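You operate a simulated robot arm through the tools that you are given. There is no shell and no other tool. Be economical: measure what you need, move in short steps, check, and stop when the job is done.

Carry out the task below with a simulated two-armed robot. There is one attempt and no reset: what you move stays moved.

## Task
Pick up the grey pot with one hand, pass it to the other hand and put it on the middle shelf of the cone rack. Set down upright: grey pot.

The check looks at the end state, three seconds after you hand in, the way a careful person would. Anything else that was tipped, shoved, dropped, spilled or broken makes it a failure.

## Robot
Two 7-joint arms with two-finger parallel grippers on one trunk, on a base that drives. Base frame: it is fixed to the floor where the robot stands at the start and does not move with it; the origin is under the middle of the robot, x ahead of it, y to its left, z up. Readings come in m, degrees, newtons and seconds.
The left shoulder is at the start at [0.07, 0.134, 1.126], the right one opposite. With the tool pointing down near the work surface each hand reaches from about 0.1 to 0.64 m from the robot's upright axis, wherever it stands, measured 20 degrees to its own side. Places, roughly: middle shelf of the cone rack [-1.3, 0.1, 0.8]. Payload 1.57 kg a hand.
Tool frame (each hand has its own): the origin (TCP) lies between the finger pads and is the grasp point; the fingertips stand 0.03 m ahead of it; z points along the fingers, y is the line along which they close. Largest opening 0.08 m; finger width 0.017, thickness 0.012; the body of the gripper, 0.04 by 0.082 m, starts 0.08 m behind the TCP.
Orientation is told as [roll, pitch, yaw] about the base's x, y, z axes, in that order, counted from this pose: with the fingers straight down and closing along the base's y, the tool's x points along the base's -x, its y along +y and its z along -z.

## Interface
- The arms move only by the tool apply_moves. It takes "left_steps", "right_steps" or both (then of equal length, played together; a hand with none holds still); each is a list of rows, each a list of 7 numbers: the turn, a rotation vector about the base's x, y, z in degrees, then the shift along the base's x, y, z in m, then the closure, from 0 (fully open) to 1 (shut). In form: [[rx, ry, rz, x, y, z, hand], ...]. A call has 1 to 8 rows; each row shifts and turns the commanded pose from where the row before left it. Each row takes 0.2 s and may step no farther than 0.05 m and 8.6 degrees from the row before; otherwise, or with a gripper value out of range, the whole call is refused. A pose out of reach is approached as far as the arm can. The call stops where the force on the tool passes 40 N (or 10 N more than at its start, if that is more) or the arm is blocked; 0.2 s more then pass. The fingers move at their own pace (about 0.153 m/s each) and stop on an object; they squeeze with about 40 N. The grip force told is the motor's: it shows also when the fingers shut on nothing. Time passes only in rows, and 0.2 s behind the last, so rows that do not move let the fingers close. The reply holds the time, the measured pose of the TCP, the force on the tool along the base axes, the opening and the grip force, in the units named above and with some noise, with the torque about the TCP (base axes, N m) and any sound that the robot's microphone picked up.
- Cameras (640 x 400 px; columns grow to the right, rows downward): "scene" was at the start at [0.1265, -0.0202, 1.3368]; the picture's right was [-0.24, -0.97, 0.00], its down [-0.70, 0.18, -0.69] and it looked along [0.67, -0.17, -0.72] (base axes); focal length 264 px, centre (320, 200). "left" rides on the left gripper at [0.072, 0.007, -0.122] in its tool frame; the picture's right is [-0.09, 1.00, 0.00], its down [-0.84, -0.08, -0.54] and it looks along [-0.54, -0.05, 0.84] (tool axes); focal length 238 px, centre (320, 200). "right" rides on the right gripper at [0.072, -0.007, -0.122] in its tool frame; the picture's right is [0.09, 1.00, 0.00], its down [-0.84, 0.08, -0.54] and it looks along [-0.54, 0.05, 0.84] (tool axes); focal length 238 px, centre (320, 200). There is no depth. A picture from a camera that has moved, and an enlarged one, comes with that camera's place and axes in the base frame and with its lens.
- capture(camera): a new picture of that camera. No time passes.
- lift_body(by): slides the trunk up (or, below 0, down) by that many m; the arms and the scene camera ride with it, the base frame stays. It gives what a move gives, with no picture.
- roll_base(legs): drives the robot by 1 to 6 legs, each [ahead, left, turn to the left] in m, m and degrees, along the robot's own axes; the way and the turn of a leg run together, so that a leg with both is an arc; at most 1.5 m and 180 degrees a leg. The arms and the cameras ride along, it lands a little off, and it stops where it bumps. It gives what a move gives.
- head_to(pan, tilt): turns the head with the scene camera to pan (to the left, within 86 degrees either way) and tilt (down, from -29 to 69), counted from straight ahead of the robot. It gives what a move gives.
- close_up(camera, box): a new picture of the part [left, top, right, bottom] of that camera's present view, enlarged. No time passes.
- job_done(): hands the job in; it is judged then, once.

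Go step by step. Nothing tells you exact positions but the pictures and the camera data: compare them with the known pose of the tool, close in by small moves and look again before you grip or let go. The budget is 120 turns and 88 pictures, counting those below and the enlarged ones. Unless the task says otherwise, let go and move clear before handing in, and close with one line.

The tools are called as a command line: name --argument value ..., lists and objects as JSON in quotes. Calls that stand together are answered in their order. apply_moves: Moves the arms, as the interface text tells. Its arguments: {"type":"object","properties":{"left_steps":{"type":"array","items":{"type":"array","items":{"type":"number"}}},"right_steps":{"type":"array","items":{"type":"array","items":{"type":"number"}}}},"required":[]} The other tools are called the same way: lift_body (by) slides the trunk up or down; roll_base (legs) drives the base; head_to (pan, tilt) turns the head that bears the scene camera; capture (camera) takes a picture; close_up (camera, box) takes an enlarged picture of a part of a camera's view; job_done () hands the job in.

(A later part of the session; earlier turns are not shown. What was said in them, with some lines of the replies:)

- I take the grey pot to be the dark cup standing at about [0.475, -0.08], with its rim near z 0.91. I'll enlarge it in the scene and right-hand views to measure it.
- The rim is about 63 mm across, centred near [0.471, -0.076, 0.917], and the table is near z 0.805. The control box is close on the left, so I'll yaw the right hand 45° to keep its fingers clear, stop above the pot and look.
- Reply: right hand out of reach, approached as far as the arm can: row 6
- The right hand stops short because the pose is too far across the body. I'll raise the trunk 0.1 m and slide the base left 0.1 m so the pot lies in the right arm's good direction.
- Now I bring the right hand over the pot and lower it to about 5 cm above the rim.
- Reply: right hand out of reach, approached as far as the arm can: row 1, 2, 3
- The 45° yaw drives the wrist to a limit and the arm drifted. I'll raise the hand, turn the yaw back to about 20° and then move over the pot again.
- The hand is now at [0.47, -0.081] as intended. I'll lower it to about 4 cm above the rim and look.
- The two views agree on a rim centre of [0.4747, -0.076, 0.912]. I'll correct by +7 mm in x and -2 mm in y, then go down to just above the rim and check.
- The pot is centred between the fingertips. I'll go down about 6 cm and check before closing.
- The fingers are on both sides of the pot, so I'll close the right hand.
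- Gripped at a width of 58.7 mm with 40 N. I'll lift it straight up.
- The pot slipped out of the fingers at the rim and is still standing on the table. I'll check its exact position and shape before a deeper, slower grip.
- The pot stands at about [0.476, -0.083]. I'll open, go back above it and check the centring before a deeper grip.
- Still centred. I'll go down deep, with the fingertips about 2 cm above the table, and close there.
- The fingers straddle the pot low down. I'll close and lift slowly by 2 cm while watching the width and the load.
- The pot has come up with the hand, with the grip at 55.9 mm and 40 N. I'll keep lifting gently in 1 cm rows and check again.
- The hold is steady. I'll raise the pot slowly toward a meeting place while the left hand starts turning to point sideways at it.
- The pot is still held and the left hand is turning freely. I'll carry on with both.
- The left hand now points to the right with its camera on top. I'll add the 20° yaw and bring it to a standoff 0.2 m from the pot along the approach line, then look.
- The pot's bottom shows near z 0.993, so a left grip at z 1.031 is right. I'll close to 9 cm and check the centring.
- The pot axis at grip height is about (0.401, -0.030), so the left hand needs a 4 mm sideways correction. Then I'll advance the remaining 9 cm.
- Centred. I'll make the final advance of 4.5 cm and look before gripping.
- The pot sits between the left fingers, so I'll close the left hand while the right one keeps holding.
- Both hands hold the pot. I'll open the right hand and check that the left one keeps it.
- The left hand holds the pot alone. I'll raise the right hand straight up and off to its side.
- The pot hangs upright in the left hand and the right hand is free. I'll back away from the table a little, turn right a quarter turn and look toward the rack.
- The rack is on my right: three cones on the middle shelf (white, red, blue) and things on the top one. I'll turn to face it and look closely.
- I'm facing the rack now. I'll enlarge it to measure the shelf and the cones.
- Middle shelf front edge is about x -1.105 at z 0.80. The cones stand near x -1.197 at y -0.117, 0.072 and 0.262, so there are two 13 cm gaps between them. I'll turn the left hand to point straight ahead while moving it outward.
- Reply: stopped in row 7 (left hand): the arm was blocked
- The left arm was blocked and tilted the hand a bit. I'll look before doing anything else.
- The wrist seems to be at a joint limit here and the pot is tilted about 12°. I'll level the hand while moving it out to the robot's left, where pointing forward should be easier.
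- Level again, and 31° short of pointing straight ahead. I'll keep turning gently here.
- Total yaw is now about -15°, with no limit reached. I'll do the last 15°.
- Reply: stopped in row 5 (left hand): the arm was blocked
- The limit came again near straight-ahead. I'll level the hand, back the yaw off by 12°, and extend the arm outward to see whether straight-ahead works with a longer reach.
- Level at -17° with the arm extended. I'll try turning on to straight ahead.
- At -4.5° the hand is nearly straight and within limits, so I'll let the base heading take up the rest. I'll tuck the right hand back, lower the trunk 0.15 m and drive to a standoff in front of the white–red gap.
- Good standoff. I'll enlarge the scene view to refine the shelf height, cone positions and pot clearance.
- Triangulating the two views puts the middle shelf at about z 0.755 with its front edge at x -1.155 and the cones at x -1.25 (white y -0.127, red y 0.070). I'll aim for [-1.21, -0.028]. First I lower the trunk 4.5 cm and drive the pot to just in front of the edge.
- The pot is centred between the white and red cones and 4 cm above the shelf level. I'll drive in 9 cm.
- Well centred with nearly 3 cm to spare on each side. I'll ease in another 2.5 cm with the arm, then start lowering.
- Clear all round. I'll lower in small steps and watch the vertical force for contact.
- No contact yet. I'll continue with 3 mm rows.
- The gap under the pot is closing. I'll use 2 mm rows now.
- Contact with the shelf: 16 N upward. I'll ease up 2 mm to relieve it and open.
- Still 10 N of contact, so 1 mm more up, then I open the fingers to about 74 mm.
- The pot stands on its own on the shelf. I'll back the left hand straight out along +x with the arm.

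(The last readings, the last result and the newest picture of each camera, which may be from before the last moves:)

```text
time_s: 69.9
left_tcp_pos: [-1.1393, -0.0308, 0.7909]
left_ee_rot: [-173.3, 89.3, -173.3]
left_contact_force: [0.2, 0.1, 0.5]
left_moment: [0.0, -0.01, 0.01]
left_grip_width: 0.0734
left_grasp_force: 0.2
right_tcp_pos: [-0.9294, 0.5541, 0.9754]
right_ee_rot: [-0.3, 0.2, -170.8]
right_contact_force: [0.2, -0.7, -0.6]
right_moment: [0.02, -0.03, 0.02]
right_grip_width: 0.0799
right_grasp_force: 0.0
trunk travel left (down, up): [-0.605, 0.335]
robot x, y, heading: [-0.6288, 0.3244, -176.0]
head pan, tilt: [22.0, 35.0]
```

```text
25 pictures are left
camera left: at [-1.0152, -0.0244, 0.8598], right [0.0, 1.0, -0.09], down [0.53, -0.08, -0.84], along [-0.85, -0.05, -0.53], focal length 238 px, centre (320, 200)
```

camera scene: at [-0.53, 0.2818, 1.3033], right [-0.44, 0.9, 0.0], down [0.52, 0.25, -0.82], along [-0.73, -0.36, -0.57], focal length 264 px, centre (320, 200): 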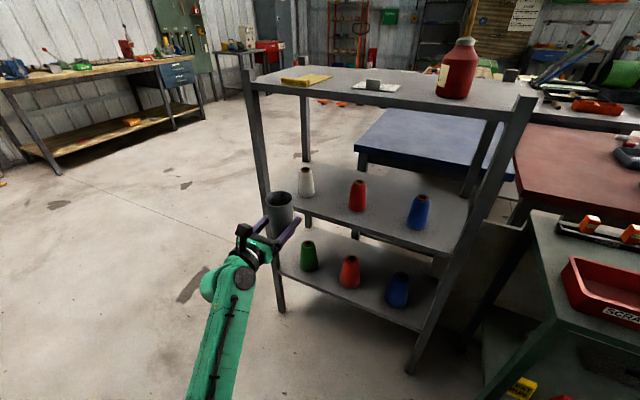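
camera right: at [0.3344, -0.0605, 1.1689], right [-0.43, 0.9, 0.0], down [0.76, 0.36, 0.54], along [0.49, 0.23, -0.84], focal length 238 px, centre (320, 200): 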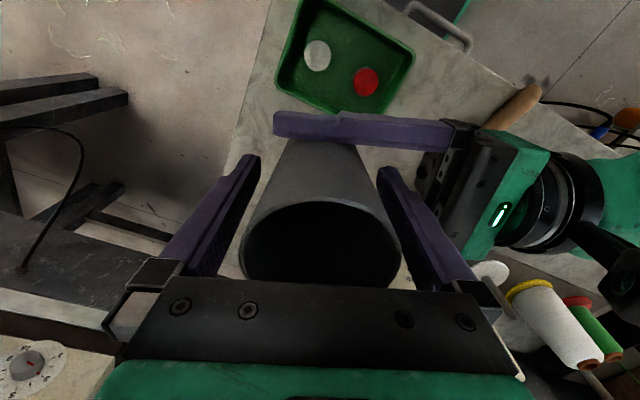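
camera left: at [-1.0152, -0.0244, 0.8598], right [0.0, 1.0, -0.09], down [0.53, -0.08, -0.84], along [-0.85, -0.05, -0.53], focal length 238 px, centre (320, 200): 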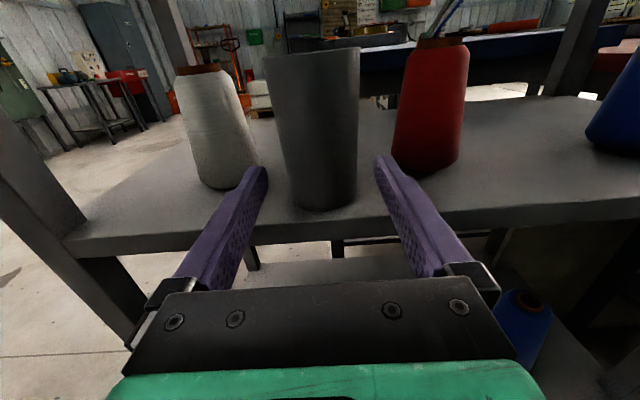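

The pot stayed put and the fingers are clear of it. I'll back the base away and check the final scene.

roll_base --legs '[[-0.25, 0.01, 0]]'

capture --camera "scene"

close_up --camera "scene" --box '[240, 140, 480, 290]'

```text
time_s: 71.7
left_tcp_pos: [-0.8806, -0.0213, 0.7912]
left_ee_rot: [-173.2, 89.2, -173.5]
left_contact_force: [-0.3, -0.3, 0.0]
left_moment: [0.0, -0.01, 0.0]
left_grip_width: 0.0737
left_grasp_force: 0.0
right_tcp_pos: [-0.6711, 0.562, 0.9751]
right_ee_rot: [-0.3, 0.3, -171.0]
right_contact_force: [0.3, -0.4, -0.2]
right_moment: [0.0, 0.01, 0.02]
right_grip_width: 0.08
right_grasp_force: 0.0
trunk travel left (down, up): [-0.605, 0.335]
robot x, y, heading: [-0.3729, 0.3326, -175.8]
head pan, tilt: [22.0, 35.0]
```

```text
24 pictures are left
camera scene: at [-0.5035, 0.2889, 1.2584], right [-0.44, 0.9, 0.0], down [0.52, 0.25, -0.82], along [-0.74, -0.36, -0.57], focal length 264 px, centre (320, 200)
```

scene: 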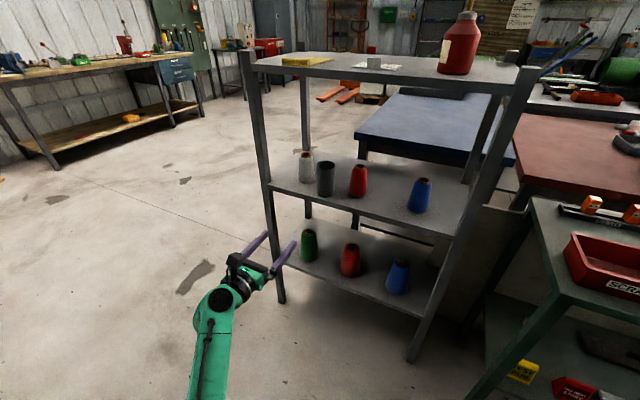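

```text
2.67 times, centred on (360, 215) of scene
camera zoom: at [-0.5035, 0.2889, 1.2584], right [-0.44, 0.9, 0.0], down [0.52, 0.25, -0.82], along [-0.74, -0.36, -0.57], focal length 703 px, centre (213, 160)
```

zoom: 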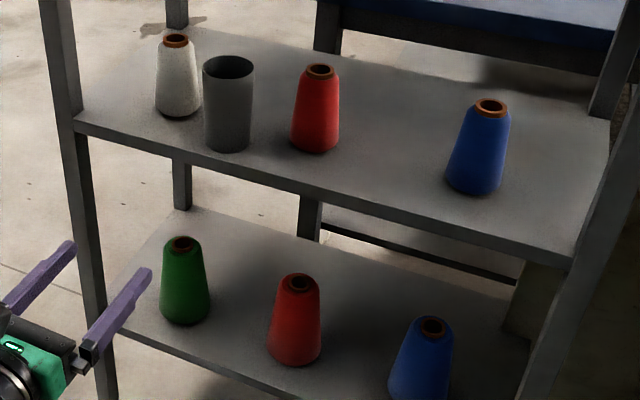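

The pot stands upright on the middle shelf between the white and red cones, nothing else there has moved, and both hands are clear. I'm handing in.

job_done

```text
The job is handed in.
```

The grey pot went from the right hand to the left and now stands upright on the middle shelf of the cone rack, between the white and red cones. It slipped out of my first grip at the table but stayed standing, and I saw nothing else disturbed.
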